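You operate a simulated robot arm through the tools that you are given. There is no shell and no other tool. Be economical: measure what you need, move in short steps, check, and stop when the job is done.

You run a simulated two-armed robot. Do the job below in one go: nothing can be reset, and whatever is moved stays where it is left.

JOB
Stack the carton marked "rose" from the potting bench on top of the carton labelled "tulip". Put the bucket two on the shelf under the potting bench. Fetch the orange pot and set it in the inside of the blue tray. Open the brown bin lid. Do these in any order. Set down upright: orange pot.
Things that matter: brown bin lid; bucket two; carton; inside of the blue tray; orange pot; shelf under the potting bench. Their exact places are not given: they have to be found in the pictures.

Only the result counts: the job must be done as asked and must still hold three seconds after the hand-in. Knocking over, shifting, dropping, spilling or breaking anything else fails it. A push-on lid holds only when it is set on centred and level and pressed home; a screw cap is set on level and turned clockwise until tight.

ROBOT AND FRAMES
Two 7-joint arms with fingered hands on one trunk, on a base that drives. Base frame: it is fixed to the floor where the robot stands at the start and does not move with it; the origin is under the middle of the robot, x ahead of it, y to its left, z up; the surface under the hand at the start is at about z = 0.8. Readings come in m, degrees, newtons and seconds.
The left shoulder is at the start at [0.139, 0.185, 0.996], the right one opposite. With the tool pointing down near the work surface each hand reaches from about 0.1 to 0.9 m from the robot's upright axis, wherever it stands, measured 20 degrees to its own side. Places, roughly: brown bin lid [-6.4, 0.3, 0.5]; bucket two [0.25, 1, 0.75]; carton [0.75, 0, 0.75]; inside of the blue tray (34x16 cm) [0.38, 1.28, 0.86]; orange pot (5x5x8 cm) [0.6, -1.9, 0.5]; shelf under the potting bench [0.6, -0.5, 0.3]. Payload 4 kg a hand.
The tool frame of a hand sits at the grasp point between the pads (the TCP): z along the fingers, y along the line on which they close. The tips reach 0.026 m beyond it. Largest opening 0.132 m; the body of the gripper starts 0.073 m behind the TCP. The gripper is a hand of 3 fingers: y runs from the thumb to the fingers, the wrist lies at [0, 0, -0.224] in the tool frame.
Orientation is told as [roll, pitch, yaw] about the base's x, y, z axes, in that order, counted from this pose: with the fingers straight down and closing along the base's y, the tool's x points along the base's -x, its y along +y and its z along -z.

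CONTROLS
- The arms move only by the tool step_arm. It takes "left_steps", "right_steps" or both (then of equal length, played together; a hand with none holds still); each is a list of rows, each a list of 2 entries, a list of its own where there are three numbers: the turn, a rotation vector about the base's x, y, z in degrees, then the shift along the base's x, y, z in m. In form: [[[rx, ry, rz], [x, y, z]], ...]. A call has 1 to 20 rows; each row shifts and turns the commanded pose from where the row before left it. Each row takes 0.2 s and may step no farther than 0.05 m and 8.6 degrees from the row before; otherwise, the whole call is refused. Where a pose cannot be reached the arm comes as near as it can. A force on the tool above 40 N (or 10 N above the force at the start of the call, whichever is more), or a blocked arm, ends the call early, and 0.2 s more pass. In this call time passes only in rows, and 0.2 s behind the last. The reply holds the time, the measured pose of the TCP, the force on the tool along the base axes, the opening and the grip force, in the units named above and with some noise, with the torque about the TCP (base axes, N m) and any sound that the robot's microphone picked up.
- Cameras (640 x 400 px; columns grow to the right, rows downward): "scene" is now at [0.312, -0.0064, 1.2103]; the picture's right is [-0.06, -1.00, 0.03], its down [-0.59, 0.01, -0.81] and it looks along [0.81, -0.06, -0.59] (base axes); focal length 214 px, centre (320, 200). "left" rides on the left gripper at [-0.062, 0.003, -0.092] in its tool frame; the picture's right is [-0.05, -1.00, 0.00], its down [0.83, -0.04, -0.56] and it looks along [0.55, -0.03, 0.83] (tool axes); focal length 230 px, centre (320, 200). "right" rides on the right gripper at [0.062, 0.003, -0.092] in its tool frame; the picture's right is [-0.05, 1.00, 0.00], its down [-0.83, -0.04, -0.56] and it looks along [-0.55, -0.03, 0.83] (tool axes); focal length 230 px, centre (320, 200).
- capture(camera): a new picture of that camera. No time passes.
- raise_lower(by): slides the trunk up (or, below 0, down) by that many m; the arms and the scene camera ride with it, the base frame stays. It gives what a move gives, with no picture.
- steer(legs): drives the robot by 1 to 6 legs, each [ahead, left, turn to the left] in m, m and degrees, along the robot's own axes; the way and the turn of a leg run together, so that a leg with both is an arc; at most 1.5 m and 180 degrees a leg. The arms and the cameras ride along, it lands a little off, and it stops where it bumps. It gives what a move gives.
- set_fingers(finger1, finger2, thumb_bend, hand): sets how far each is bent, from 0 (flat) to 1 (curled in); at 0.3 the hand is open as for a grip, at 0.7 the pads meet at the TCP. One left out holds its place. A second passes; each finger stops where it meets its share of the squeeze, and holds until it gets a number again. It is the only way to open and close the hand. It gives what a move gives, with no picture; readings hold the bend of each and the force on the fingers (four entries, about 0 where the hand has none), thumb and palm.
- turn_head(pan, tilt): turns the head with the scene camera to pan (to the left, within 86 degrees either way) and tilt (down, from -29 to 69), counted from straight ahead of the robot. It gives what a move gives.
- measure_at(camera, pixels): for up to 12 pixels [column, row] of the newest picture of that camera ("zoom" is the newest enlarged one), the place [x, y, z] in the base frame of the surface seen there, good to about 0.002 m. No time passes.
- inspect(camera, box): a new picture of the part [left, top, right, bottom] of that camera's present view, enlarged. No time passes.
- hand_in(): hands the job in; it is judged then, once.

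Keep the steps short. Do not move on a guess: measure, check each grasp and each placing, and mend mistakes. In all there are 110 turns and 100 pictures (those below and enlarged ones count). Leave the grippers open and the arms clear of the work at the hand-in unless told otherwise, and finish with a single line.

The tools are called after "Request:" as name(argument=value, ...) on one line, values as JSON. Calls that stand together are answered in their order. step_arm: Moves the arms, as the interface text tells. Its arguments: {"type":"object","properties":{"left_steps":{"type":"array","items":{"type":"array"}},"right_steps":{"type":"array","items":{"type":"array"}}},"required":[]} The other tools are called the same way: raise_lower (by) slides the trunk up or down; set_fingers (finger1, finger2, thumb_bend, hand) moves the fingers one by one; steer (legs) drives the base; turn_head (pan, tilt) turns the head that bears the scene camera; capture (camera) takes a picture; measure_at (camera, pixels) gives the place of the surface under pixels of a picture; inspect (camera, box) takes an enlarged picture of a part of a camera's view; hand_in () hands the job in.

At the start:

```text
time: 0.0
left_tcp_pos: [0.5197, 0.1951, 1.165]
left_tcp_rot: [-0.1, 0.1, 0.0]
left_ft_force: [-0.4, 1.0, 0.1]
left_torque: [0.0, 0.04, 0.03]
left_grip_width: 0.1319
left_gripper_force: 0.0
left_shape: jaw
left_bend: [0.3, 0.3, 0.3]
left_finger forces: [0.0, 0.0, 0.0, 0.0, 0.1, 0.0]
right_tcp_pos: [0.466, -0.2476, 1.1455]
right_tcp_rot: [0.0, -0.1, -0.1]
right_ft_force: [-0.7, 0.4, 0.6]
right_torque: [0.01, -0.02, -0.02]
right_grip_width: 0.1319
right_gripper_force: 0.1
right_shape: jaw
right_bend: [0.3, 0.3, 0.3]
right_finger forces: [0.0, 0.1, 0.0, 0.0, 0.1, 0.0]
trunk travel left (down, up): [-0.064, 0.398]
robot x, y, heading: [-0.0016, -0.0002, 0.2]
head pan, tilt: [-3.8, 13.1]
```

scene: 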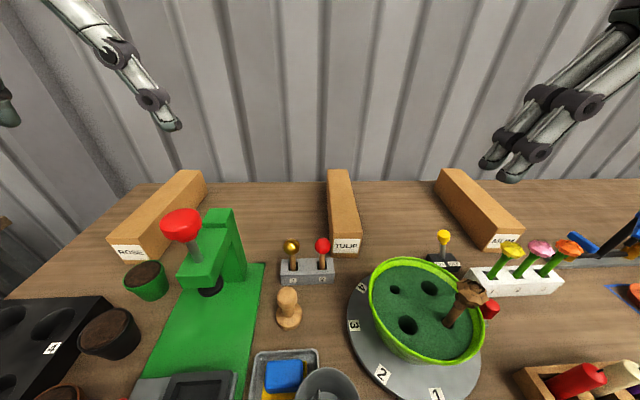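
right: 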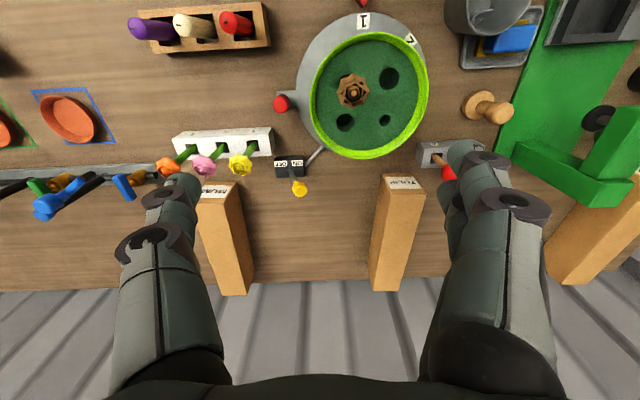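
left: 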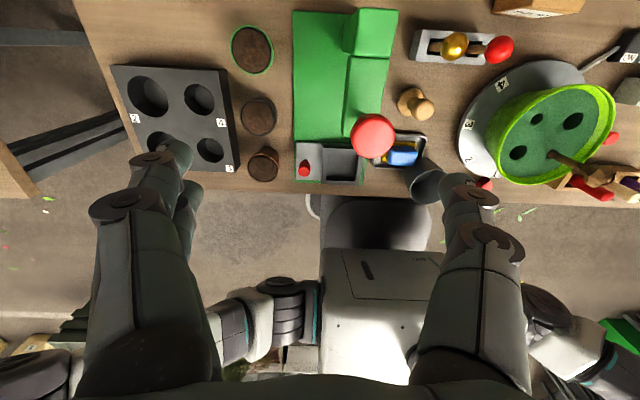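

I see three cartons on the bench: "ROSE" at left (130,252), "TULIP" in the middle (347,245) and "ALUM"/"ASUM" at right. First I enlarge and measure the cartons.

Request:
inspect(camera="scene", box=[90, 150, 390, 340])

Request:
measure_at(camera="scene", pixels=[[112, 246], [144, 248], [178, 172], [203, 173], [128, 255], [334, 238], [360, 239], [328, 171], [351, 171], [347, 247], [300, 190], [225, 210]])

```text
2.11 times, centred on (240, 245) of scene
```

zoom: 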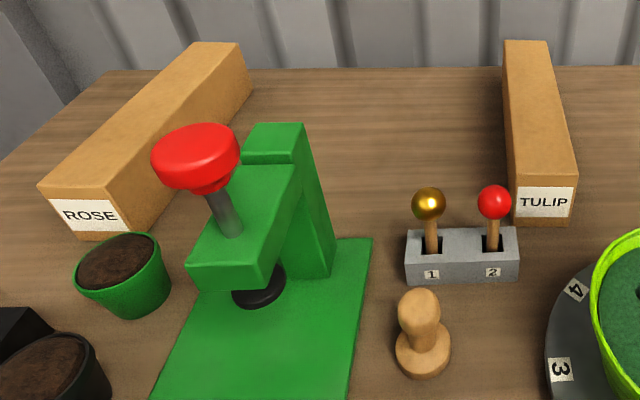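

```text
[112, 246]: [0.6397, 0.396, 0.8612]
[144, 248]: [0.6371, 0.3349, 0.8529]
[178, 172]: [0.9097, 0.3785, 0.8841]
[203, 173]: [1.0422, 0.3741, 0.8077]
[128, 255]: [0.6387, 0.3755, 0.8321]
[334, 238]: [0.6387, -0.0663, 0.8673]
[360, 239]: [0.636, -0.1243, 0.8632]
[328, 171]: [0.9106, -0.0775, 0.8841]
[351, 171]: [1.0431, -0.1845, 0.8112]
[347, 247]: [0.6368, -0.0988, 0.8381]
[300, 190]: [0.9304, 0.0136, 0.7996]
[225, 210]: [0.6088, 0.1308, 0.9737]
```

Measure the top faces of ROSE and TULIP more finely on the enlarged picture.

Request:
measure_at(camera="zoom", pixels=[[46, 183], [116, 200], [195, 46], [234, 46], [105, 120], [152, 148], [518, 172], [570, 174], [505, 44], [546, 44], [510, 100], [558, 100]])

Request:
turn_head(pan=70, tilt=30)

Request:
capture(camera="scene")

```text
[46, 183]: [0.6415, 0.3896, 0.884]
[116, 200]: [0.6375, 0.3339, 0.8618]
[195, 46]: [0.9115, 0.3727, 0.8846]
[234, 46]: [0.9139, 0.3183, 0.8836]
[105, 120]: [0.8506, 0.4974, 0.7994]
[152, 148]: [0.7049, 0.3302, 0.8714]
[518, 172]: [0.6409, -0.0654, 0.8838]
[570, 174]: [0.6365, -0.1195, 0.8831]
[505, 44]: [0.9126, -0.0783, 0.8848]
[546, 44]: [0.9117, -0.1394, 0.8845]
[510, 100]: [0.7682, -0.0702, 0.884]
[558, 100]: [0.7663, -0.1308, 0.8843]
```

```text
time: 1.5
left_tcp_pos: [0.5205, 0.1949, 1.1654]
left_tcp_rot: [0.0, 0.1, 0.1]
left_ft_force: [-0.2, 0.4, 0.0]
left_torque: [0.02, -0.03, 0.01]
left_grip_width: 0.1317
left_gripper_force: 0.0
left_shape: jaw
left_bend: [0.3, 0.3, 0.3]
left_finger forces: [0.0, 0.0, 0.0, 0.0, 0.0, 0.0]
right_tcp_pos: [0.4665, -0.2484, 1.1469]
right_tcp_rot: [0.0, 0.0, -0.1]
right_ft_force: [0.3, -0.3, 0.5]
right_torque: [-0.02, 0.01, 0.0]
right_grip_width: 0.132
right_gripper_force: 0.1
right_shape: jaw
right_bend: [0.3, 0.3, 0.3]
right_finger forces: [0.0, 0.0, 0.1, 0.0, 0.0, 0.0]
trunk travel left (down, up): [-0.064, 0.398]
robot x, y, heading: [0.0003, -0.0003, -0.2]
head pan, tilt: [70.0, 30.0]
```

```text
95 pictures are left
```

scene: 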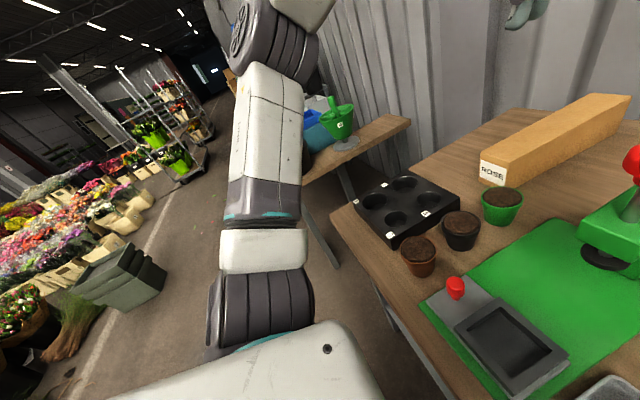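

ROSE runs x 0.64–0.91, centred about (0.776, 0.354), yaw about −3.4°, top z 0.884; TULIP is centred about (0.776, −0.101), yaw about −2.8°. The green press sits right beside ROSE, so I raise the trunk and slide left so that the left arm comes in past it.

Request:
measure_at(camera="scene", pixels=[[632, 160], [400, 190], [420, 240], [500, 195], [330, 200], [350, 205], [410, 120], [290, 180], [342, 125], [312, 130], [120, 290], [430, 390]])

Request:
raise_lower(by=0.12)

Request:
turn_head(pan=25, tilt=40)

Request:
capture(camera="scene")

```text
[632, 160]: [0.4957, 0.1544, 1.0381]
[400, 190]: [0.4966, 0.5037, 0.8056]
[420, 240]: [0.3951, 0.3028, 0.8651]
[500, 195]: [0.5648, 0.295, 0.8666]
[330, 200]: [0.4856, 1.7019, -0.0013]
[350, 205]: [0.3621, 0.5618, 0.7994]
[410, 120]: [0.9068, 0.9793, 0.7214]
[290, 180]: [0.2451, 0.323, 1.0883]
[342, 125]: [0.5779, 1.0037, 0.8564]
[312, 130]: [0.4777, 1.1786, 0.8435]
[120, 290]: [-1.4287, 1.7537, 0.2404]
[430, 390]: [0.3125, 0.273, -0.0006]
```

```text
time: 3.0
left_tcp_pos: [0.5204, 0.1955, 1.2844]
left_tcp_rot: [0.0, 0.1, 0.1]
left_ft_force: [0.5, 0.3, 0.0]
left_torque: [-0.01, -0.03, -0.03]
left_grip_width: 0.1319
left_gripper_force: 0.0
left_shape: jaw
left_bend: [0.3, 0.3, 0.3]
left_finger forces: [0.1, 0.1, 0.0, 0.0, 0.1, 0.1]
right_tcp_pos: [0.4668, -0.2488, 1.2665]
right_tcp_rot: [0.0, 0.0, -0.1]
right_ft_force: [0.1, -0.4, -0.4]
right_torque: [0.03, -0.01, 0.02]
right_grip_width: 0.1321
right_gripper_force: 0.1
right_shape: jaw
right_bend: [0.3, 0.3, 0.3]
right_finger forces: [0.1, 0.0, 0.1, 0.0, 0.1, 0.1]
trunk travel left (down, up): [-0.184, 0.278]
robot x, y, heading: [-0.0027, -0.0016, -0.1]
head pan, tilt: [70.0, 30.0]
```

```text
time: 4.1
left_tcp_pos: [0.5187, 0.1955, 1.2859]
left_tcp_rot: [0.0, 0.0, 0.1]
left_ft_force: [0.7, 0.5, 0.3]
left_torque: [0.02, 0.0, -0.03]
left_grip_width: 0.1321
left_gripper_force: 0.0
left_shape: jaw
left_bend: [0.3, 0.3, 0.3]
left_finger forces: [0.1, 0.0, 0.0, 0.1, 0.0, 0.1]
right_tcp_pos: [0.4654, -0.248, 1.2664]
right_tcp_rot: [0.0, 0.1, -0.1]
right_ft_force: [-1.0, 1.0, 0.5]
right_torque: [0.0, -0.02, 0.02]
right_grip_width: 0.1319
right_gripper_force: 0.1
right_shape: jaw
right_bend: [0.3, 0.3, 0.3]
right_finger forces: [0.0, 0.0, 0.0, 0.1, 0.0, 0.0]
trunk travel left (down, up): [-0.184, 0.278]
robot x, y, heading: [0.0005, -0.0013, -0.1]
head pan, tilt: [25.0, 40.0]
```

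```text
94 pictures are left
```

scene: 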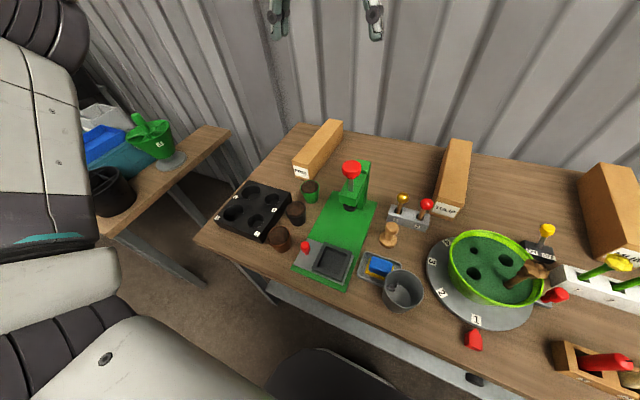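

Knob of the press is at (0.50, 0.15, 1.04). Slide left 0.2 m.

Request:
steer(legs=[[0, 0.2, 0]])

```text
time: 5.7
left_tcp_pos: [0.5191, 0.3916, 1.2867]
left_tcp_rot: [0.0, -0.1, -0.1]
left_ft_force: [-0.1, -0.9, 1.0]
left_torque: [0.0, 0.01, -0.02]
left_grip_width: 0.132
left_gripper_force: 0.1
left_shape: jaw
left_bend: [0.3, 0.3, 0.3]
left_finger forces: [0.0, 0.0, 0.0, 0.0, 0.0, 0.1]
right_tcp_pos: [0.4651, -0.052, 1.2666]
right_tcp_rot: [0.0, 0.0, 0.0]
right_ft_force: [-0.1, -0.3, -0.2]
right_torque: [0.02, 0.0, 0.0]
right_grip_width: 0.1321
right_gripper_force: 0.0
right_shape: jaw
right_bend: [0.3, 0.3, 0.3]
right_finger forces: [0.1, 0.0, 0.0, 0.0, 0.0, 0.0]
trunk travel left (down, up): [-0.184, 0.278]
robot x, y, heading: [0.0008, 0.199, -0.1]
head pan, tilt: [25.0, 40.0]
```

The left hand goes above the ROSE centre, yaw −3.4°, then down to z ≈ 1.0 for a look.

Request:
step_arm(left_steps=[[[0, 0, -3.4], [0.0428, -0.0063, 0]], [[0, 0, 0], [0.0428, -0.0063, 0]], [[0, 0, 0], [0.0428, -0.0063, 0]], [[0, 0, 0], [0.0428, -0.0063, 0]], [[0, 0, 0], [0.0428, -0.0063, 0]], [[0, 0, 0], [0.0428, -0.0063, 0]], [[0, 0, 0], [0, 0, -0.045]], [[0, 0, 0], [0, 0, -0.045]], [[0, 0, 0], [0, 0, -0.045]], [[0, 0, 0], [0, 0, -0.045]], [[0, 0, 0], [0, 0, -0.045]], [[0, 0, 0], [0, 0, -0.045]]])

Request:
capture(camera="left")

Request:
capture(camera="scene")

```text
time: 8.3
left_tcp_pos: [0.6852, 0.3636, 1.0108]
left_tcp_rot: [-0.1, 0.0, -3.2]
left_ft_force: [0.3, 0.4, -0.4]
left_torque: [0.02, 0.03, -0.02]
left_grip_width: 0.1319
left_gripper_force: 0.0
left_shape: jaw
left_bend: [0.3, 0.3, 0.3]
left_finger forces: [0.0, 0.1, 0.1, 0.0, 0.0, 0.0]
left hand out of reach, approached as far as the arm can: row 4, 5, 6
right_tcp_pos: [0.4653, -0.052, 1.2665]
right_tcp_rot: [0.0, 0.0, -0.1]
right_ft_force: [0.7, 0.8, -0.7]
right_torque: [0.02, 0.04, -0.01]
right_grip_width: 0.1321
right_gripper_force: 0.0
right_shape: jaw
right_bend: [0.3, 0.3, 0.3]
right_finger forces: [0.0, 0.0, 0.1, 0.1, 0.0, 0.1]
trunk travel left (down, up): [-0.184, 0.278]
robot x, y, heading: [-0.0044, 0.1996, -0.0]
head pan, tilt: [25.0, 40.0]
```

```text
93 pictures are left
```

left: 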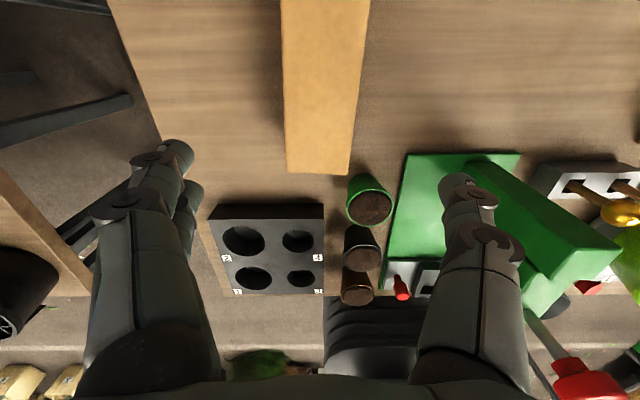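

```text
92 pictures are left
```

scene: 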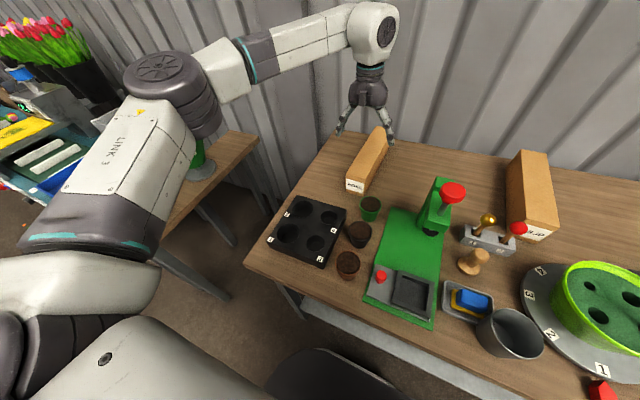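

Reach stopped short at x 0.685. I lower to z ≈ 0.94 and advance.

Request:
step_arm(left_steps=[[[0, 0, 0], [0, -0.002, -0.035]], [[0, 0, 0], [0, -0.002, -0.035]], [[0, 0, 0], [0.03, -0.001, 0]], [[0, 0, 0], [0.03, -0.002, 0]], [[0, 0, 0], [0.03, -0.002, 0]]])

```text
time: 9.5
left_tcp_pos: [0.7763, 0.3537, 0.9411]
left_tcp_rot: [0.0, 0.0, -3.4]
left_ft_force: [0.2, -0.1, 0.6]
left_torque: [0.02, 0.0, -0.01]
left_grip_width: 0.1318
left_gripper_force: 0.0
left_shape: jaw
left_bend: [0.3, 0.3, 0.3]
left_finger forces: [0.0, 0.0, 0.0, 0.1, 0.0, 0.0]
right_tcp_pos: [0.4667, -0.0534, 1.2643]
right_tcp_rot: [0.1, 0.1, -0.1]
right_ft_force: [-0.1, 0.3, 0.3]
right_torque: [0.04, -0.02, 0.03]
right_grip_width: 0.132
right_gripper_force: 0.0
right_shape: jaw
right_bend: [0.3, 0.3, 0.3]
right_finger forces: [0.0, 0.0, 0.0, 0.0, 0.0, 0.0]
trunk travel left (down, up): [-0.184, 0.278]
robot x, y, heading: [0.0016, 0.1974, -0.1]
head pan, tilt: [25.0, 40.0]
```

Reached (0.776, 0.354). Check the alignment in the left camera before descending.

Request:
capture(camera="left")

Request:
measure_at(camera="left", pixels=[[300, 100], [345, 100], [320, 100]])

```text
91 pictures are left
```

left: 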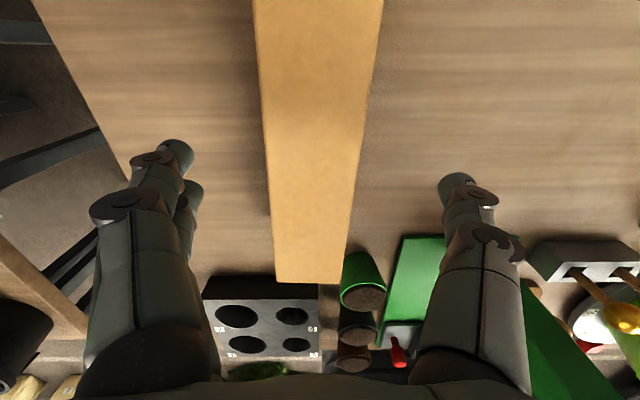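

```text
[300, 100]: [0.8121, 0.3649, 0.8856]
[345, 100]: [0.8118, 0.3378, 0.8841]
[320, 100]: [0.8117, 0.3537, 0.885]
```

Well centred. Descend 0.09 m and close.

Request:
step_arm(left_steps=[[[0, 0, 0], [0, 0, -0.03]], [[0, 0, 0], [0, 0, -0.03]], [[0, 0, 0], [0, 0, -0.03]]])

Request:
set_fingers(hand="left", finger1=0.7, finger2=0.7, thumb_bend=0.7)

```text
time: 10.3
left_tcp_pos: [0.7776, 0.3546, 0.851]
left_tcp_rot: [0.0, 0.0, -3.3]
left_ft_force: [-0.6, -0.2, 0.1]
left_torque: [0.01, -0.02, 0.0]
left_grip_width: 0.1319
left_gripper_force: 0.0
left_shape: jaw
left_bend: [0.3, 0.3, 0.3]
left_finger forces: [0.0, 0.1, 0.1, 0.0, 0.1, 0.0]
right_tcp_pos: [0.4653, -0.0507, 1.2667]
right_tcp_rot: [0.0, 0.0, -0.1]
right_ft_force: [0.5, -0.7, -0.2]
right_torque: [-0.03, -0.04, 0.01]
right_grip_width: 0.1317
right_gripper_force: 0.0
right_shape: jaw
right_bend: [0.3, 0.3, 0.3]
right_finger forces: [0.1, 0.0, 0.0, 0.0, 0.0, 0.0]
trunk travel left (down, up): [-0.184, 0.278]
robot x, y, heading: [0.0012, 0.2008, 0.2]
head pan, tilt: [25.0, 40.0]
```

```text
time: 11.3
left_tcp_pos: [0.7789, 0.3555, 0.851]
left_tcp_rot: [0.1, 0.0, -3.4]
left_ft_force: [-0.5, 0.1, -1.1]
left_torque: [0.13, 0.0, 0.02]
left_grip_width: 0.0637
left_gripper_force: 17.1
left_shape: fingers
left_bend: [0.5, 0.5, 0.57]
left_finger forces: [8.6, 8.7, 0.0, 0.0, 17.9, 0.0]
right_tcp_pos: [0.4653, -0.0514, 1.2657]
right_tcp_rot: [-0.1, -0.1, -0.1]
right_ft_force: [0.7, 0.6, 0.0]
right_torque: [-0.02, -0.01, 0.01]
right_grip_width: 0.1318
right_gripper_force: 0.0
right_shape: jaw
right_bend: [0.3, 0.3, 0.3]
right_finger forces: [0.0, 0.1, 0.0, 0.0, 0.0, 0.0]
trunk travel left (down, up): [-0.184, 0.278]
robot x, y, heading: [0.0023, 0.1988, -0.3]
head pan, tilt: [25.0, 40.0]
```

Gripped, width 0.064, 17 N. Lift with a small arm move to test the grip.

Request:
step_arm(left_steps=[[[0, 0, 0], [0, 0, 0.015]], [[0, 0, 0], [0, 0, 0.02]]])

Request:
capture(camera="left")

```text
time: 11.9
left_tcp_pos: [0.7764, 0.3539, 0.8864]
left_tcp_rot: [0.0, 0.2, -3.5]
left_ft_force: [-0.1, -0.1, -5.4]
left_torque: [-0.02, -0.03, 0.0]
left_grip_width: 0.0629
left_gripper_force: 17.1
left_shape: fingers
left_bend: [0.5, 0.5, 0.58]
left_finger forces: [8.4, 8.6, 0.0, 0.1, 16.9, 0.0]
right_tcp_pos: [0.4658, -0.0519, 1.2652]
right_tcp_rot: [-0.1, 0.0, -0.1]
right_ft_force: [-0.2, 0.2, 1.0]
right_torque: [0.0, -0.01, -0.01]
right_grip_width: 0.1319
right_gripper_force: 0.0
right_shape: jaw
right_bend: [0.3, 0.3, 0.3]
right_finger forces: [0.1, 0.0, 0.0, 0.0, 0.0, 0.0]
trunk travel left (down, up): [-0.184, 0.278]
robot x, y, heading: [0.0008, 0.1969, 0.2]
head pan, tilt: [25.0, 40.0]
```

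```text
90 pictures are left
```

left: 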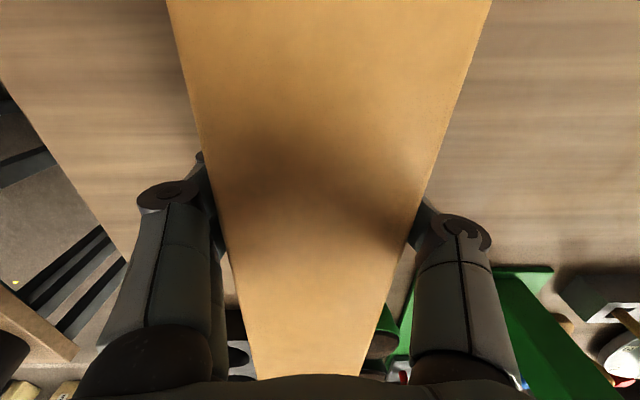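

It holds (about 0.55 kg) and hangs level. Raise the trunk 0.25 m and slide right 0.455 m to above TULIP.

Request:
raise_lower(by=0.25)

Request:
steer(legs=[[0, -0.455, 0]])

Request:
turn_head(pan=0, tilt=45)

Request:
capture(camera="scene")

```text
time: 14.4
left_tcp_pos: [0.7535, 0.3546, 1.277]
left_tcp_rot: [0.7, -10.1, -3.3]
left_ft_force: [0.2, 0.0, -5.4]
left_torque: [0.0, 0.07, 0.02]
left_grip_width: 0.0629
left_gripper_force: 17.0
left_shape: fingers
left_bend: [0.5, 0.5, 0.58]
left_finger forces: [8.4, 8.4, 0.0, 0.0, 16.9, 0.0]
right_tcp_pos: [0.4666, -0.0518, 1.5161]
right_tcp_rot: [0.0, 0.1, -0.1]
right_ft_force: [-0.7, 0.5, 0.3]
right_torque: [0.02, 0.03, 0.0]
right_grip_width: 0.1315
right_gripper_force: 0.0
right_shape: jaw
right_bend: [0.3, 0.3, 0.3]
right_finger forces: [0.0, 0.0, 0.0, 0.1, 0.0, 0.0]
trunk travel left (down, up): [-0.434, 0.028]
robot x, y, heading: [-0.0015, 0.1967, 0.1]
head pan, tilt: [25.0, 40.0]
```

```text
time: 17.2
left_tcp_pos: [0.753, -0.1044, 1.276]
left_tcp_rot: [0.5, -10.1, -3.5]
left_ft_force: [0.2, 0.0, -5.6]
left_torque: [-0.03, 0.02, 0.0]
left_grip_width: 0.0634
left_gripper_force: 17.2
left_shape: fingers
left_bend: [0.5, 0.5, 0.58]
left_finger forces: [8.5, 8.5, 0.1, 0.0, 17.0, 0.1]
right_tcp_pos: [0.4659, -0.5109, 1.5163]
right_tcp_rot: [-0.2, 0.0, -0.2]
right_ft_force: [0.3, 0.6, 0.0]
right_torque: [-0.02, 0.01, 0.0]
right_grip_width: 0.1318
right_gripper_force: 0.0
right_shape: jaw
right_bend: [0.3, 0.3, 0.3]
right_finger forces: [0.0, 0.2, 0.0, 0.1, 0.0, 0.1]
trunk travel left (down, up): [-0.434, 0.028]
robot x, y, heading: [-0.0001, -0.2603, -0.4]
head pan, tilt: [25.0, 40.0]
```

```text
time: 18.1
left_tcp_pos: [0.7534, -0.1062, 1.278]
left_tcp_rot: [0.6, -10.1, -3.6]
left_ft_force: [-1.3, 0.0, -5.3]
left_torque: [0.0, 0.0, -0.01]
left_grip_width: 0.0633
left_gripper_force: 16.7
left_shape: fingers
left_bend: [0.5, 0.5, 0.58]
left_finger forces: [8.5, 8.5, 0.0, 0.0, 17.1, 0.1]
right_tcp_pos: [0.465, -0.5118, 1.5163]
right_tcp_rot: [0.1, 0.0, -0.2]
right_ft_force: [-0.1, 0.4, -0.4]
right_torque: [0.06, 0.01, 0.01]
right_grip_width: 0.1318
right_gripper_force: 0.0
right_shape: jaw
right_bend: [0.3, 0.3, 0.3]
right_finger forces: [0.1, 0.0, 0.0, 0.0, 0.0, 0.1]
trunk travel left (down, up): [-0.434, 0.028]
robot x, y, heading: [-0.0038, -0.2615, -0.2]
head pan, tilt: [0.0, 45.0]
```

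```text
89 pictures are left
```

scene: 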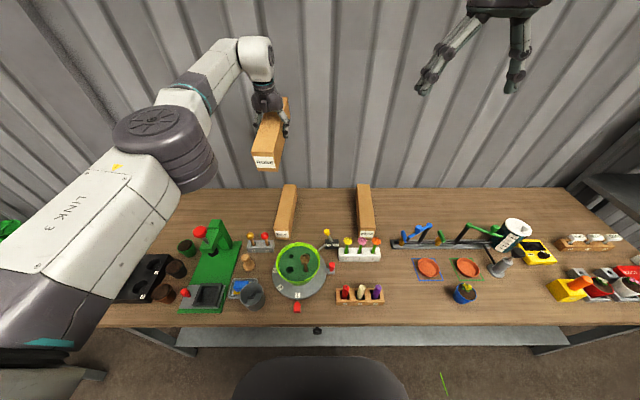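

After the lift the hand stands at z 1.277 with pitch −10° (near the reach limit). There is plenty of room above TULIP, so lower the trunk 0.15 and recheck.

Request:
raise_lower(by=-0.12)

Request:
step_arm(left_steps=[[[0, 0, 0], [0, 0, -0.01]]])

```text
time: 19.6
left_tcp_pos: [0.7527, -0.1067, 1.1567]
left_tcp_rot: [0.6, -10.3, -3.6]
left_ft_force: [0.3, 0.3, -5.2]
left_torque: [-0.01, 0.0, 0.02]
left_grip_width: 0.0632
left_gripper_force: 17.0
left_shape: fingers
left_bend: [0.5, 0.5, 0.58]
left_finger forces: [8.6, 8.5, 0.0, 0.0, 17.0, 0.0]
right_tcp_pos: [0.4639, -0.5117, 1.3964]
right_tcp_rot: [0.0, 0.0, -0.3]
right_ft_force: [-0.9, 0.0, -0.8]
right_torque: [0.0, -0.04, -0.01]
right_grip_width: 0.132
right_gripper_force: 0.1
right_shape: jaw
right_bend: [0.3, 0.3, 0.3]
right_finger forces: [0.0, 0.1, 0.1, 0.1, 0.1, 0.1]
trunk travel left (down, up): [-0.314, 0.148]
robot x, y, heading: [-0.0005, -0.2613, -0.1]
head pan, tilt: [0.0, 45.0]
```

```text
time: 20.0
left_tcp_pos: [0.7532, -0.1061, 1.1468]
left_tcp_rot: [0.6, -10.1, -3.4]
left_ft_force: [-0.1, 0.3, -4.8]
left_torque: [0.02, 0.03, 0.01]
left_grip_width: 0.0632
left_gripper_force: 16.8
left_shape: fingers
left_bend: [0.5, 0.5, 0.58]
left_finger forces: [8.5, 8.4, 0.0, 0.0, 17.0, 0.1]
right_tcp_pos: [0.4646, -0.5113, 1.3958]
right_tcp_rot: [0.1, 0.1, -0.3]
right_ft_force: [-0.3, -0.5, -0.3]
right_torque: [-0.01, 0.0, -0.01]
right_grip_width: 0.1317
right_gripper_force: 0.1
right_shape: jaw
right_bend: [0.3, 0.3, 0.3]
right_finger forces: [0.1, 0.0, 0.0, 0.0, 0.0, 0.1]
trunk travel left (down, up): [-0.314, 0.148]
robot x, y, heading: [0.0019, -0.2633, -0.2]
head pan, tilt: [0.0, 45.0]
```

Now level the hand (pitch +10°, roll −0.6°) while lowering a bit.

Request:
step_arm(left_steps=[[[0, 5, 0], [0, 0, -0.03]], [[-0.6, 5.1, 0.5], [0, 0, -0.03]]])

Request:
capture(camera="scene")

```text
time: 20.6
left_tcp_pos: [0.7406, -0.1045, 1.0859]
left_tcp_rot: [-0.4, -0.5, -3.1]
left_ft_force: [0.7, 0.5, -5.9]
left_torque: [-0.01, 0.0, -0.01]
left_grip_width: 0.0633
left_gripper_force: 16.6
left_shape: fingers
left_bend: [0.5, 0.5, 0.58]
left_finger forces: [8.5, 8.5, 0.0, 0.0, 16.8, 0.1]
left hand out of reach, approached as far as the arm can: row 2
right_tcp_pos: [0.465, -0.5124, 1.3944]
right_tcp_rot: [0.0, 0.1, -0.3]
right_ft_force: [-0.1, 0.0, -0.9]
right_torque: [0.02, 0.02, 0.0]
right_grip_width: 0.1319
right_gripper_force: 0.0
right_shape: jaw
right_bend: [0.3, 0.3, 0.3]
right_finger forces: [0.0, 0.0, 0.0, 0.1, 0.1, 0.0]
trunk travel left (down, up): [-0.314, 0.148]
robot x, y, heading: [-0.0007, -0.2645, -0.0]
head pan, tilt: [0.0, 45.0]
```

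```text
88 pictures are left
```

scene: 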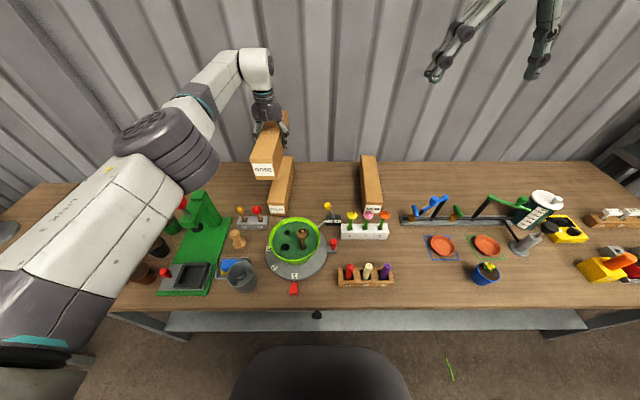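

Lower to z ≈ 0.99 and move to x 0.777, correcting roll.

Request:
step_arm(left_steps=[[[0.4, 0.5, 0.3], [0, 0, -0.03]], [[0, 0, 0], [0, 0, -0.035]], [[0, 0, 0], [0, 0, -0.03]], [[0, 0, 0], [0.018, 0.001, 0]], [[0, 0, 0], [0.018, 0.002, 0]]])

Request:
inspect(camera="scene", box=[220, 80, 380, 240])

```text
time: 21.8
left_tcp_pos: [0.7347, -0.1018, 0.9945]
left_tcp_rot: [-0.3, 0.5, -2.7]
left_ft_force: [0.1, 1.0, -5.1]
left_torque: [0.01, 0.02, 0.03]
left_grip_width: 0.0633
left_gripper_force: 16.5
left_shape: fingers
left_bend: [0.5, 0.5, 0.58]
left_finger forces: [8.3, 8.4, 0.0, 0.0, 16.5, 0.0]
left hand out of reach, approached as far as the arm can: row 1, 3, 4, 5
right_tcp_pos: [0.4653, -0.5103, 1.3971]
right_tcp_rot: [0.0, 0.0, -0.3]
right_ft_force: [0.3, 0.4, -0.2]
right_torque: [0.03, -0.01, 0.02]
right_grip_width: 0.1318
right_gripper_force: 0.1
right_shape: jaw
right_bend: [0.3, 0.3, 0.3]
right_finger forces: [0.0, 0.1, 0.0, 0.1, 0.0, 0.0]
trunk travel left (down, up): [-0.314, 0.148]
robot x, y, heading: [-0.0019, -0.2587, -0.1]
head pan, tilt: [0.0, 45.0]
```

```text
2.50 times, centred on (300, 160) of scene
```

zoom: 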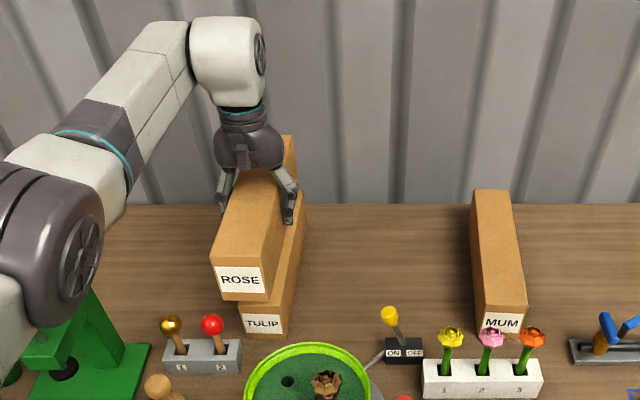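

Shoulder too high for the reach. Raise the hand 0.12 and drop the trunk 0.13, then move ahead.

Request:
step_arm(left_steps=[[[0, 0, 0], [-0.005, 0, 0.04]], [[0, 0, 0], [-0.005, 0, 0.04]], [[0, 0, 0], [-0.005, 0, 0.04]]])

Request:
raise_lower(by=-0.13)

```text
time: 22.6
left_tcp_pos: [0.7181, -0.1031, 1.1158]
left_tcp_rot: [-0.2, 0.5, -2.7]
left_ft_force: [-0.5, 0.9, -5.2]
left_torque: [-0.02, 0.0, 0.0]
left_grip_width: 0.0632
left_gripper_force: 17.1
left_shape: fingers
left_bend: [0.5, 0.5, 0.58]
left_finger forces: [8.2, 8.3, 0.1, 0.0, 16.4, 0.0]
right_tcp_pos: [0.4621, -0.5119, 1.3965]
right_tcp_rot: [-0.1, 0.1, -0.4]
right_ft_force: [0.0, 0.1, 0.6]
right_torque: [0.0, -0.01, 0.0]
right_grip_width: 0.1323
right_gripper_force: 0.1
right_shape: jaw
right_bend: [0.3, 0.3, 0.3]
right_finger forces: [0.1, 0.0, 0.0, 0.0, 0.1, 0.0]
trunk travel left (down, up): [-0.314, 0.148]
robot x, y, heading: [-0.0029, -0.2583, -0.3]
head pan, tilt: [0.0, 45.0]
```

```text
time: 24.2
left_tcp_pos: [0.7205, -0.1036, 0.9851]
left_tcp_rot: [-0.3, 0.4, -2.7]
left_ft_force: [0.0, 0.1, -4.1]
left_torque: [-0.01, 0.0, -0.02]
left_grip_width: 0.0631
left_gripper_force: 16.7
left_shape: fingers
left_bend: [0.5, 0.5, 0.58]
left_finger forces: [8.1, 8.4, 0.1, 0.1, 16.6, 0.1]
right_tcp_pos: [0.4635, -0.5126, 1.2665]
right_tcp_rot: [0.0, -0.1, -0.3]
right_ft_force: [0.8, -0.1, 0.2]
right_torque: [0.01, -0.03, -0.01]
right_grip_width: 0.1318
right_gripper_force: 0.3
right_shape: jaw
right_bend: [0.3, 0.3, 0.3]
right_finger forces: [0.0, 0.0, 0.0, 0.1, 0.0, 0.1]
trunk travel left (down, up): [-0.184, 0.278]
robot x, y, heading: [-0.0025, -0.2637, -0.2]
head pan, tilt: [0.0, 45.0]
```

Request:
step_arm(left_steps=[[[0.3, -0.4, 0], [0.018, 0, 0]], [[0, 0, 0], [0.018, 0.0005, 0]], [[0, 0, 0], [0.019, 0.001, 0]]])

Request:
inspect(camera="scene", box=[220, 50, 380, 210])

```text
time: 25.0
left_tcp_pos: [0.7749, -0.1026, 0.9825]
left_tcp_rot: [0.1, 0.1, -2.7]
left_ft_force: [-0.1, 0.0, -4.9]
left_torque: [-0.02, 0.04, 0.01]
left_grip_width: 0.0634
left_gripper_force: 17.0
left_shape: fingers
left_bend: [0.5, 0.5, 0.58]
left_finger forces: [8.2, 8.4, 0.0, 0.1, 16.6, 0.1]
right_tcp_pos: [0.4654, -0.5127, 1.2655]
right_tcp_rot: [0.1, -0.1, -0.3]
right_ft_force: [0.4, 0.2, -0.9]
right_torque: [0.04, -0.03, -0.03]
right_grip_width: 0.1318
right_gripper_force: 0.1
right_shape: jaw
right_bend: [0.3, 0.3, 0.3]
right_finger forces: [0.1, 0.0, 0.1, 0.0, 0.0, 0.0]
trunk travel left (down, up): [-0.184, 0.278]
robot x, y, heading: [-0.0019, -0.2594, -0.2]
head pan, tilt: [0.0, 45.0]
```

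```text
2.50 times, centred on (300, 130) of scene
```

zoom: 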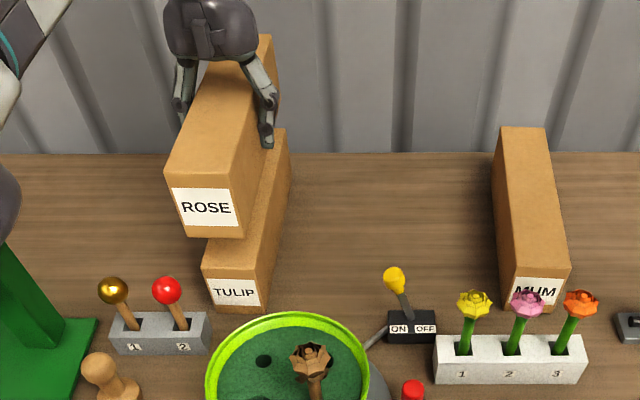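

Measure front corners of both cartons.

Request:
measure_at(camera="zoom", pixels=[[172, 170], [235, 174], [182, 232], [242, 232], [206, 256], [208, 300], [263, 305], [286, 160], [274, 60], [205, 200], [265, 270]])

```text
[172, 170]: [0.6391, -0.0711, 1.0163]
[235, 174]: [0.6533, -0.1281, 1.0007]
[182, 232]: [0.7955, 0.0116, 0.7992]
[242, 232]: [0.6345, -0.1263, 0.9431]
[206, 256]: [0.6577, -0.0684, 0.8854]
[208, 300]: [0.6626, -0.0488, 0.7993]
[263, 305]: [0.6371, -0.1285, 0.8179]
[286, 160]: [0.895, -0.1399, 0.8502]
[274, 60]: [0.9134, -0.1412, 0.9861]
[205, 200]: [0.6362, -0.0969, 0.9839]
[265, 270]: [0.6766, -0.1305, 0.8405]
```

Aligned within 2 mm. Lower 0.045 then small steps to contact.

Request:
step_arm(left_steps=[[[0, 0, 0], [0, 0, -0.02]], [[0, 0, 0], [0, 0, -0.015]], [[0, 0, 0], [0, 0, -0.008]], [[0, 0, 0], [0, 0, -0.003]]])

```text
time: 26.0
left_tcp_pos: [0.7745, -0.1015, 0.9363]
left_tcp_rot: [0.1, 0.1, -2.7]
left_ft_force: [-0.3, 0.0, -4.3]
left_torque: [0.01, -0.03, 0.05]
left_grip_width: 0.0633
left_gripper_force: 17.3
left_shape: fingers
left_bend: [0.5, 0.5, 0.58]
left_finger forces: [8.4, 8.5, 0.1, 0.1, 16.6, 0.0]
right_tcp_pos: [0.4638, -0.5112, 1.2661]
right_tcp_rot: [0.0, 0.0, -0.3]
right_ft_force: [0.2, -0.5, 0.0]
right_torque: [-0.01, 0.03, 0.04]
right_grip_width: 0.1319
right_gripper_force: 0.0
right_shape: jaw
right_bend: [0.3, 0.3, 0.3]
right_finger forces: [0.0, 0.0, 0.0, 0.0, 0.0, 0.1]
trunk travel left (down, up): [-0.184, 0.278]
robot x, y, heading: [-0.0025, -0.2623, -0.4]
head pan, tilt: [0.0, 45.0]
```

Request:
step_arm(left_steps=[[[0, 0, 0], [0, 0, -0.002]]])

```text
time: 26.4
left_tcp_pos: [0.7753, -0.1016, 0.9359]
left_tcp_rot: [0.1, 0.0, -2.6]
left_ft_force: [-0.2, 0.1, -0.1]
left_torque: [0.26, -0.02, 0.0]
left_grip_width: 0.0632
left_gripper_force: 16.6
left_shape: fingers
left_bend: [0.5, 0.5, 0.58]
left_finger forces: [8.7, 8.9, 0.1, 0.0, 16.3, 0.0]
right_tcp_pos: [0.4634, -0.5115, 1.2668]
right_tcp_rot: [-0.1, 0.0, -0.3]
right_ft_force: [0.8, -0.8, 0.1]
right_torque: [-0.01, -0.03, 0.03]
right_grip_width: 0.1319
right_gripper_force: 0.0
right_shape: jaw
right_bend: [0.3, 0.3, 0.3]
right_finger forces: [0.0, 0.0, 0.0, 0.1, 0.0, 0.1]
trunk travel left (down, up): [-0.184, 0.278]
robot x, y, heading: [-0.0, -0.2607, -0.4]
head pan, tilt: [0.0, 45.0]
```

The weight is now on TULIP (force to ~0). Open the hand (back to 0.3), then rise.

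Request:
set_fingers(hand="left", finger1=0.3, finger2=0.3, thumb_bend=0.3)

Request:
step_arm(left_steps=[[[0, 0, 0], [0, 0, 0.02]], [[0, 0, 0], [-0.01, 0, 0.04]], [[0, 0, 0], [-0.02, 0, 0.04]], [[0, 0, 0], [-0.03, 0, 0.04]], [[0, 0, 0], [-0.03, 0, 0.04]], [[0, 0, 0], [-0.04, 0, 0.02]], [[0, 0, 0], [-0.04, 0.02, 0.02]], [[0, 0, 0], [-0.04, 0.02, 0.02]]])

Request:
capture(camera="scene")

```text
time: 27.4
left_tcp_pos: [0.7749, -0.1015, 0.9351]
left_tcp_rot: [0.1, 0.0, -2.6]
left_ft_force: [0.6, -0.1, 0.6]
left_torque: [0.01, -0.01, -0.02]
left_grip_width: 0.1338
left_gripper_force: 0.0
left_shape: fingers
left_bend: [0.3, 0.3, 0.3]
left_finger forces: [0.0, 0.0, 0.0, 0.0, 0.1, 0.1]
right_tcp_pos: [0.4631, -0.5121, 1.266]
right_tcp_rot: [0.0, 0.0, -0.3]
right_ft_force: [-0.3, 0.0, -0.3]
right_torque: [-0.04, 0.0, 0.03]
right_grip_width: 0.1319
right_gripper_force: 0.0
right_shape: jaw
right_bend: [0.3, 0.3, 0.3]
right_finger forces: [0.0, 0.0, 0.0, 0.0, 0.1, 0.1]
trunk travel left (down, up): [-0.184, 0.278]
robot x, y, heading: [-0.0016, -0.2612, -0.1]
head pan, tilt: [0.0, 45.0]
```

```text
time: 29.2
left_tcp_pos: [0.5619, -0.0618, 1.1745]
left_tcp_rot: [0.0, 0.0, -2.6]
left_ft_force: [0.3, -0.2, 0.2]
left_torque: [0.01, -0.05, 0.02]
left_grip_width: 0.1341
left_gripper_force: 0.2
left_shape: fingers
left_bend: [0.3, 0.3, 0.3]
left_finger forces: [0.0, 0.1, 0.0, 0.1, 0.0, 0.0]
right_tcp_pos: [0.4625, -0.5103, 1.2674]
right_tcp_rot: [0.0, -0.1, -0.3]
right_ft_force: [0.5, 0.0, 0.2]
right_torque: [-0.01, -0.03, -0.03]
right_grip_width: 0.1318
right_gripper_force: 0.1
right_shape: jaw
right_bend: [0.3, 0.3, 0.3]
right_finger forces: [0.1, 0.1, 0.0, 0.0, 0.0, 0.0]
trunk travel left (down, up): [-0.184, 0.278]
robot x, y, heading: [0.0011, -0.2616, -0.3]
head pan, tilt: [0.0, 45.0]
```

```text
85 pictures are left
```

scene: 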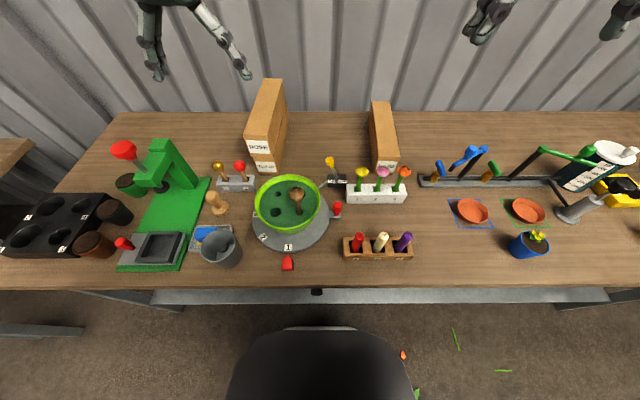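

Carton is stacked. Next look right for the orange pot, and measure the shelf edge and bench front.

Request:
measure_at(camera="scene", pixels=[[200, 297], [300, 297], [450, 297], [550, 297], [200, 275], [500, 278], [330, 340], [300, 305], [20, 330], [100, 280]])

Request:
turn_head(pan=-60, tilt=30)

Request:
capture(camera="scene")

Request:
turn_head(pan=80, tilt=20)

Request:
capture(camera="scene")

```text
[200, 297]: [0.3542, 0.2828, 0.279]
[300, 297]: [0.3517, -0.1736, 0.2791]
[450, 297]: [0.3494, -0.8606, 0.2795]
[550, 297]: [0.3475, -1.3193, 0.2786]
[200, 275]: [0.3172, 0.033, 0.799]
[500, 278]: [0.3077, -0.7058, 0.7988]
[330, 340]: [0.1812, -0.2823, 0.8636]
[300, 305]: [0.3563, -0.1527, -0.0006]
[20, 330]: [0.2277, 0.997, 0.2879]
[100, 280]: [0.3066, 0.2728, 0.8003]
```

```text
time: 30.5
left_tcp_pos: [0.5649, -0.0625, 1.1717]
left_tcp_rot: [0.1, 0.1, -2.7]
left_ft_force: [0.5, 0.3, -0.6]
left_torque: [0.0, 0.01, -0.01]
left_grip_width: 0.134
left_gripper_force: 0.0
left_shape: fingers
left_bend: [0.3, 0.3, 0.3]
left_finger forces: [0.0, 0.1, 0.0, 0.1, 0.1, 0.1]
right_tcp_pos: [0.4646, -0.5111, 1.2653]
right_tcp_rot: [0.1, 0.1, -0.2]
right_ft_force: [0.4, -0.3, 0.4]
right_torque: [0.02, -0.02, -0.01]
right_grip_width: 0.1319
right_gripper_force: 0.1
right_shape: jaw
right_bend: [0.3, 0.3, 0.3]
right_finger forces: [0.1, 0.0, 0.1, 0.0, 0.0, 0.1]
trunk travel left (down, up): [-0.184, 0.278]
robot x, y, heading: [-0.0, -0.2577, -0.1]
head pan, tilt: [-60.0, 30.0]
```

```text
84 pictures are left
```

scene: 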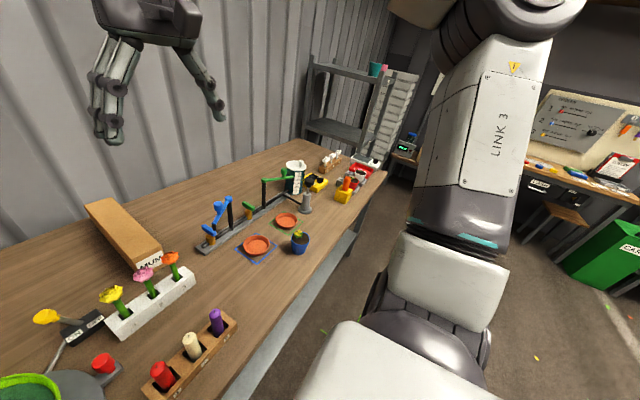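

```text
time: 32.7
left_tcp_pos: [0.5652, -0.0626, 1.1715]
left_tcp_rot: [0.2, 0.2, -2.7]
left_ft_force: [-0.2, 0.0, 0.3]
left_torque: [0.03, -0.04, 0.01]
left_grip_width: 0.1341
left_gripper_force: 0.1
left_shape: fingers
left_bend: [0.3, 0.3, 0.3]
left_finger forces: [0.1, 0.0, 0.0, 0.0, 0.0, 0.0]
right_tcp_pos: [0.464, -0.511, 1.2666]
right_tcp_rot: [0.0, 0.0, -0.3]
right_ft_force: [-1.9, -0.4, -0.1]
right_torque: [-0.01, 0.0, -0.01]
right_grip_width: 0.1316
right_gripper_force: 0.1
right_shape: jaw
right_bend: [0.3, 0.3, 0.3]
right_finger forces: [0.0, 0.0, 0.1, 0.0, 0.0, 0.0]
trunk travel left (down, up): [-0.184, 0.278]
robot x, y, heading: [-0.0032, -0.2625, 0.1]
head pan, tilt: [80.0, 20.0]
```

```text
83 pictures are left
```

scene: 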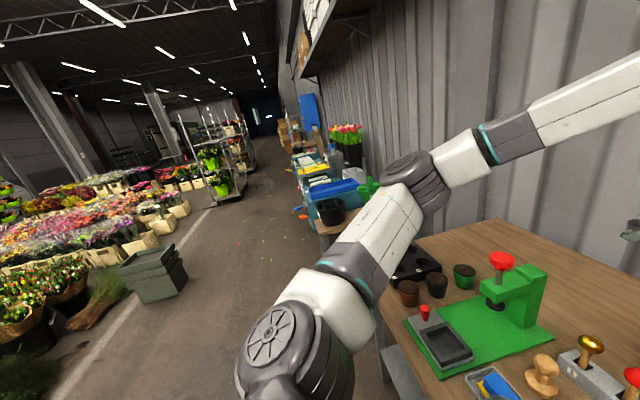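

Bench left end is about y 0.57; bucket stands on the lower left table. I draw the left hand in, back off 0.35 m and go left to look.

Request:
step_arm(left_steps=[[[0, 0, 1.3], [-0.04, 0.03, 0.02]], [[0, 0, 1.3], [-0.04, 0.03, 0.02]], [[0, 0, 0], [-0.04, 0.03, 0.02]], [[0, 0, 0], [-0.04, 0.03, 0]]])

Request:
steer(legs=[[-0.4, 0, 0], [0, 0.9, 0]])

Request:
turn_head(pan=25, tilt=35)

Request:
capture(camera="scene")

```text
refused: row 1 steps farther than a row can; nothing moved
```

```text
time: 39.5
left_tcp_pos: [0.1805, 0.8387, 1.1723]
left_tcp_rot: [0.1, 0.1, -3.4]
left_ft_force: [-0.1, -0.3, 0.3]
left_torque: [0.0, 0.0, 0.0]
left_grip_width: 0.1338
left_gripper_force: 0.0
left_shape: fingers
left_bend: [0.3, 0.3, 0.3]
left_finger forces: [0.1, 0.0, 0.1, 0.0, 0.1, 0.0]
right_tcp_pos: [0.0745, 0.3891, 1.267]
right_tcp_rot: [0.0, 0.1, -0.9]
right_ft_force: [-0.2, 0.3, -0.1]
right_torque: [0.0, -0.01, 0.05]
right_grip_width: 0.1319
right_gripper_force: 0.1
right_shape: jaw
right_bend: [0.3, 0.3, 0.3]
right_finger forces: [0.1, 0.0, 0.0, 0.0, 0.0, 0.0]
trunk travel left (down, up): [-0.184, 0.278]
robot x, y, heading: [-0.3846, 0.6432, -0.8]
head pan, tilt: [80.0, 20.0]
```

```text
time: 40.8
left_tcp_pos: [0.181, 0.839, 1.173]
left_tcp_rot: [0.2, 0.1, -3.3]
left_ft_force: [-0.3, -0.2, -0.5]
left_torque: [-0.01, 0.01, -0.01]
left_grip_width: 0.134
left_gripper_force: 0.1
left_shape: fingers
left_bend: [0.3, 0.3, 0.3]
left_finger forces: [0.1, 0.1, 0.0, 0.0, 0.0, 0.0]
right_tcp_pos: [0.075, 0.3895, 1.2664]
right_tcp_rot: [0.1, -0.1, -0.8]
right_ft_force: [0.2, 0.1, -0.3]
right_torque: [-0.03, 0.01, 0.0]
right_grip_width: 0.132
right_gripper_force: 0.1
right_shape: jaw
right_bend: [0.3, 0.3, 0.3]
right_finger forces: [0.0, 0.0, 0.0, 0.0, 0.1, 0.0]
trunk travel left (down, up): [-0.184, 0.278]
robot x, y, heading: [-0.3859, 0.6491, -0.6]
head pan, tilt: [25.0, 35.0]
```

```text
82 pictures are left
```

scene: 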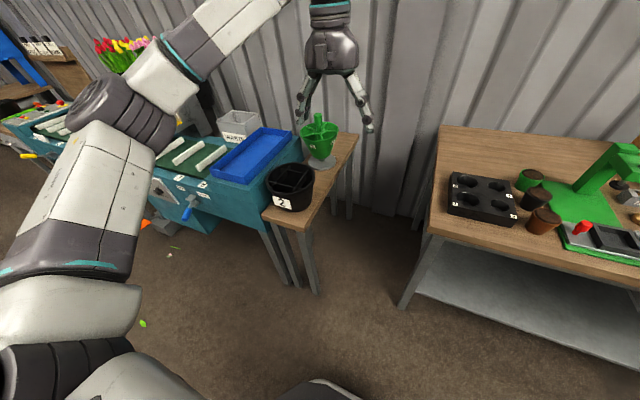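

Bucket "2" is black, at (290,187); blue tray at (252,155). Enlarge.

Request:
inspect(camera="scene", box=[160, 90, 360, 215])

Request:
measure_at(camera="zoom", pixels=[[345, 245], [495, 255], [420, 300], [425, 235], [385, 361], [383, 270], [415, 385], [180, 255], [365, 125], [430, 145], [270, 280], [310, 205]])

```text
3.20 times, centred on (260, 152) of scene
```

zoom: 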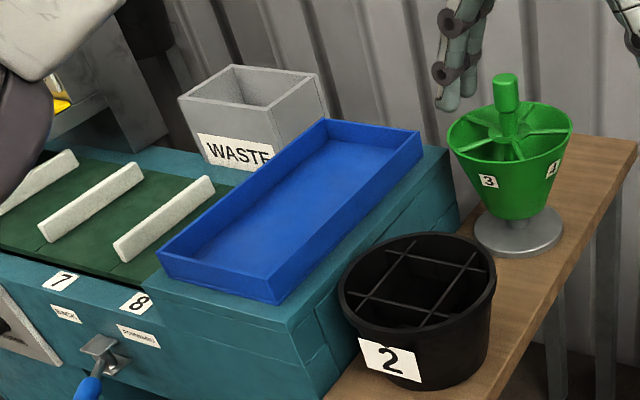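

```text
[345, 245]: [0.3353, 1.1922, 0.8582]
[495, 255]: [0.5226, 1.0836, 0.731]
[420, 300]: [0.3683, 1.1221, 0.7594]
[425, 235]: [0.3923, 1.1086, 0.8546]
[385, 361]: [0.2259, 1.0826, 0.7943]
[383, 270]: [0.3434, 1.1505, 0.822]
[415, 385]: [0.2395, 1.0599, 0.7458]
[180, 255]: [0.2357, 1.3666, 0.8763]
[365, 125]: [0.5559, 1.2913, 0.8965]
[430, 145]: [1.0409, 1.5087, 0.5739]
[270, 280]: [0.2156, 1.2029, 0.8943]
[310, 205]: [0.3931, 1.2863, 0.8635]
```

Bucket "2" has a grid of bars inside, rim z ≈ 0.855, table z ≈ 0.73. I go nearer to view it from above.

Request:
steer(legs=[[0, 0.4, 0.6], [0.2, 0, 0]])

Request:
turn_head(pan=5, tilt=65)

Request:
capture(camera="scene")

```text
time: 44.5
left_tcp_pos: [0.3801, 1.2391, 1.1737]
left_tcp_rot: [0.0, 0.0, -2.8]
left_ft_force: [-0.2, 0.4, 0.4]
left_torque: [-0.02, 0.02, -0.03]
left_grip_width: 0.1342
left_gripper_force: 0.1
left_shape: fingers
left_bend: [0.3, 0.3, 0.3]
left_finger forces: [0.0, 0.1, 0.0, 0.0, 0.0, 0.0]
right_tcp_pos: [0.2775, 0.7886, 1.2659]
right_tcp_rot: [-0.1, -0.1, -0.3]
right_ft_force: [0.2, 0.4, -0.2]
right_torque: [0.03, 0.0, 0.0]
right_grip_width: 0.1319
right_gripper_force: 0.0
right_shape: jaw
right_bend: [0.3, 0.3, 0.3]
right_finger forces: [0.0, 0.1, 0.1, 0.1, 0.0, 0.0]
trunk travel left (down, up): [-0.184, 0.278]
robot x, y, heading: [-0.1845, 1.0427, -0.3]
head pan, tilt: [25.0, 35.0]
```

```text
time: 45.4
left_tcp_pos: [0.3798, 1.2399, 1.1729]
left_tcp_rot: [0.2, 0.1, -2.8]
left_ft_force: [-0.3, 0.6, 0.5]
left_torque: [0.02, -0.04, 0.01]
left_grip_width: 0.134
left_gripper_force: 0.2
left_shape: fingers
left_bend: [0.3, 0.3, 0.3]
left_finger forces: [0.0, 0.0, 0.1, 0.0, 0.0, 0.0]
right_tcp_pos: [0.279, 0.7887, 1.2653]
right_tcp_rot: [0.1, -0.1, -0.4]
right_ft_force: [-1.5, 0.1, -0.8]
right_torque: [-0.04, 0.0, 0.01]
right_grip_width: 0.1319
right_gripper_force: 0.1
right_shape: jaw
right_bend: [0.3, 0.3, 0.3]
right_finger forces: [0.0, 0.0, 0.1, 0.0, 0.0, 0.0]
trunk travel left (down, up): [-0.184, 0.278]
robot x, y, heading: [-0.1879, 1.0414, -0.4]
head pan, tilt: [5.0, 65.0]
```

```text
80 pictures are left
```

scene: 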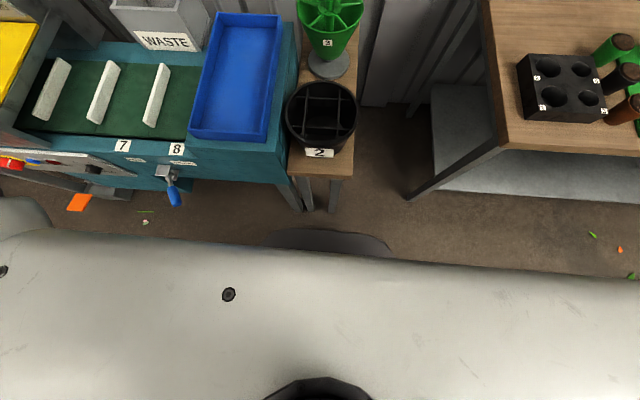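

Request:
inspect(camera="scene", box=[260, 60, 380, 170])

Request:
measure_at(camera="scene", pixels=[[291, 112], [354, 112], [322, 85], [320, 147], [315, 118], [334, 118], [300, 118], [352, 160], [280, 110], [246, 20], [196, 136], [268, 136]])

```text
3.64 times, centred on (320, 115) of scene
```

zoom: 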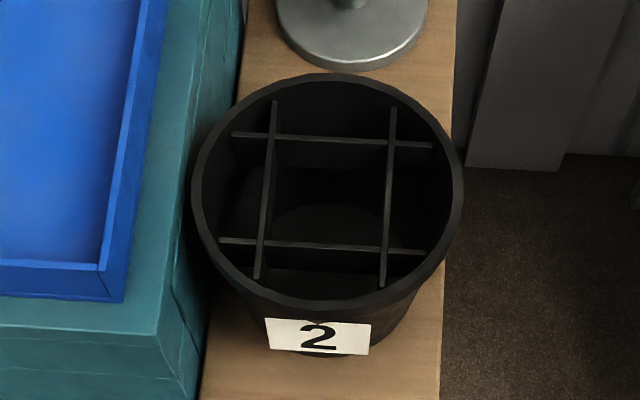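

```text
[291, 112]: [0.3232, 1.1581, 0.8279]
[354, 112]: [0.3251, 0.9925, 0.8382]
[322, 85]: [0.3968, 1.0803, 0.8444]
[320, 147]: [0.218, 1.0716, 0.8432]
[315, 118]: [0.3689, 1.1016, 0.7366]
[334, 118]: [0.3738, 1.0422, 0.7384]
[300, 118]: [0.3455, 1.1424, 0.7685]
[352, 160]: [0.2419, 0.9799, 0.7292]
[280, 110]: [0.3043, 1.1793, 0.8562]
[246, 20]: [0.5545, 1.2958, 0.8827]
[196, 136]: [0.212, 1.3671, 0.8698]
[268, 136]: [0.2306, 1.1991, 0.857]
```

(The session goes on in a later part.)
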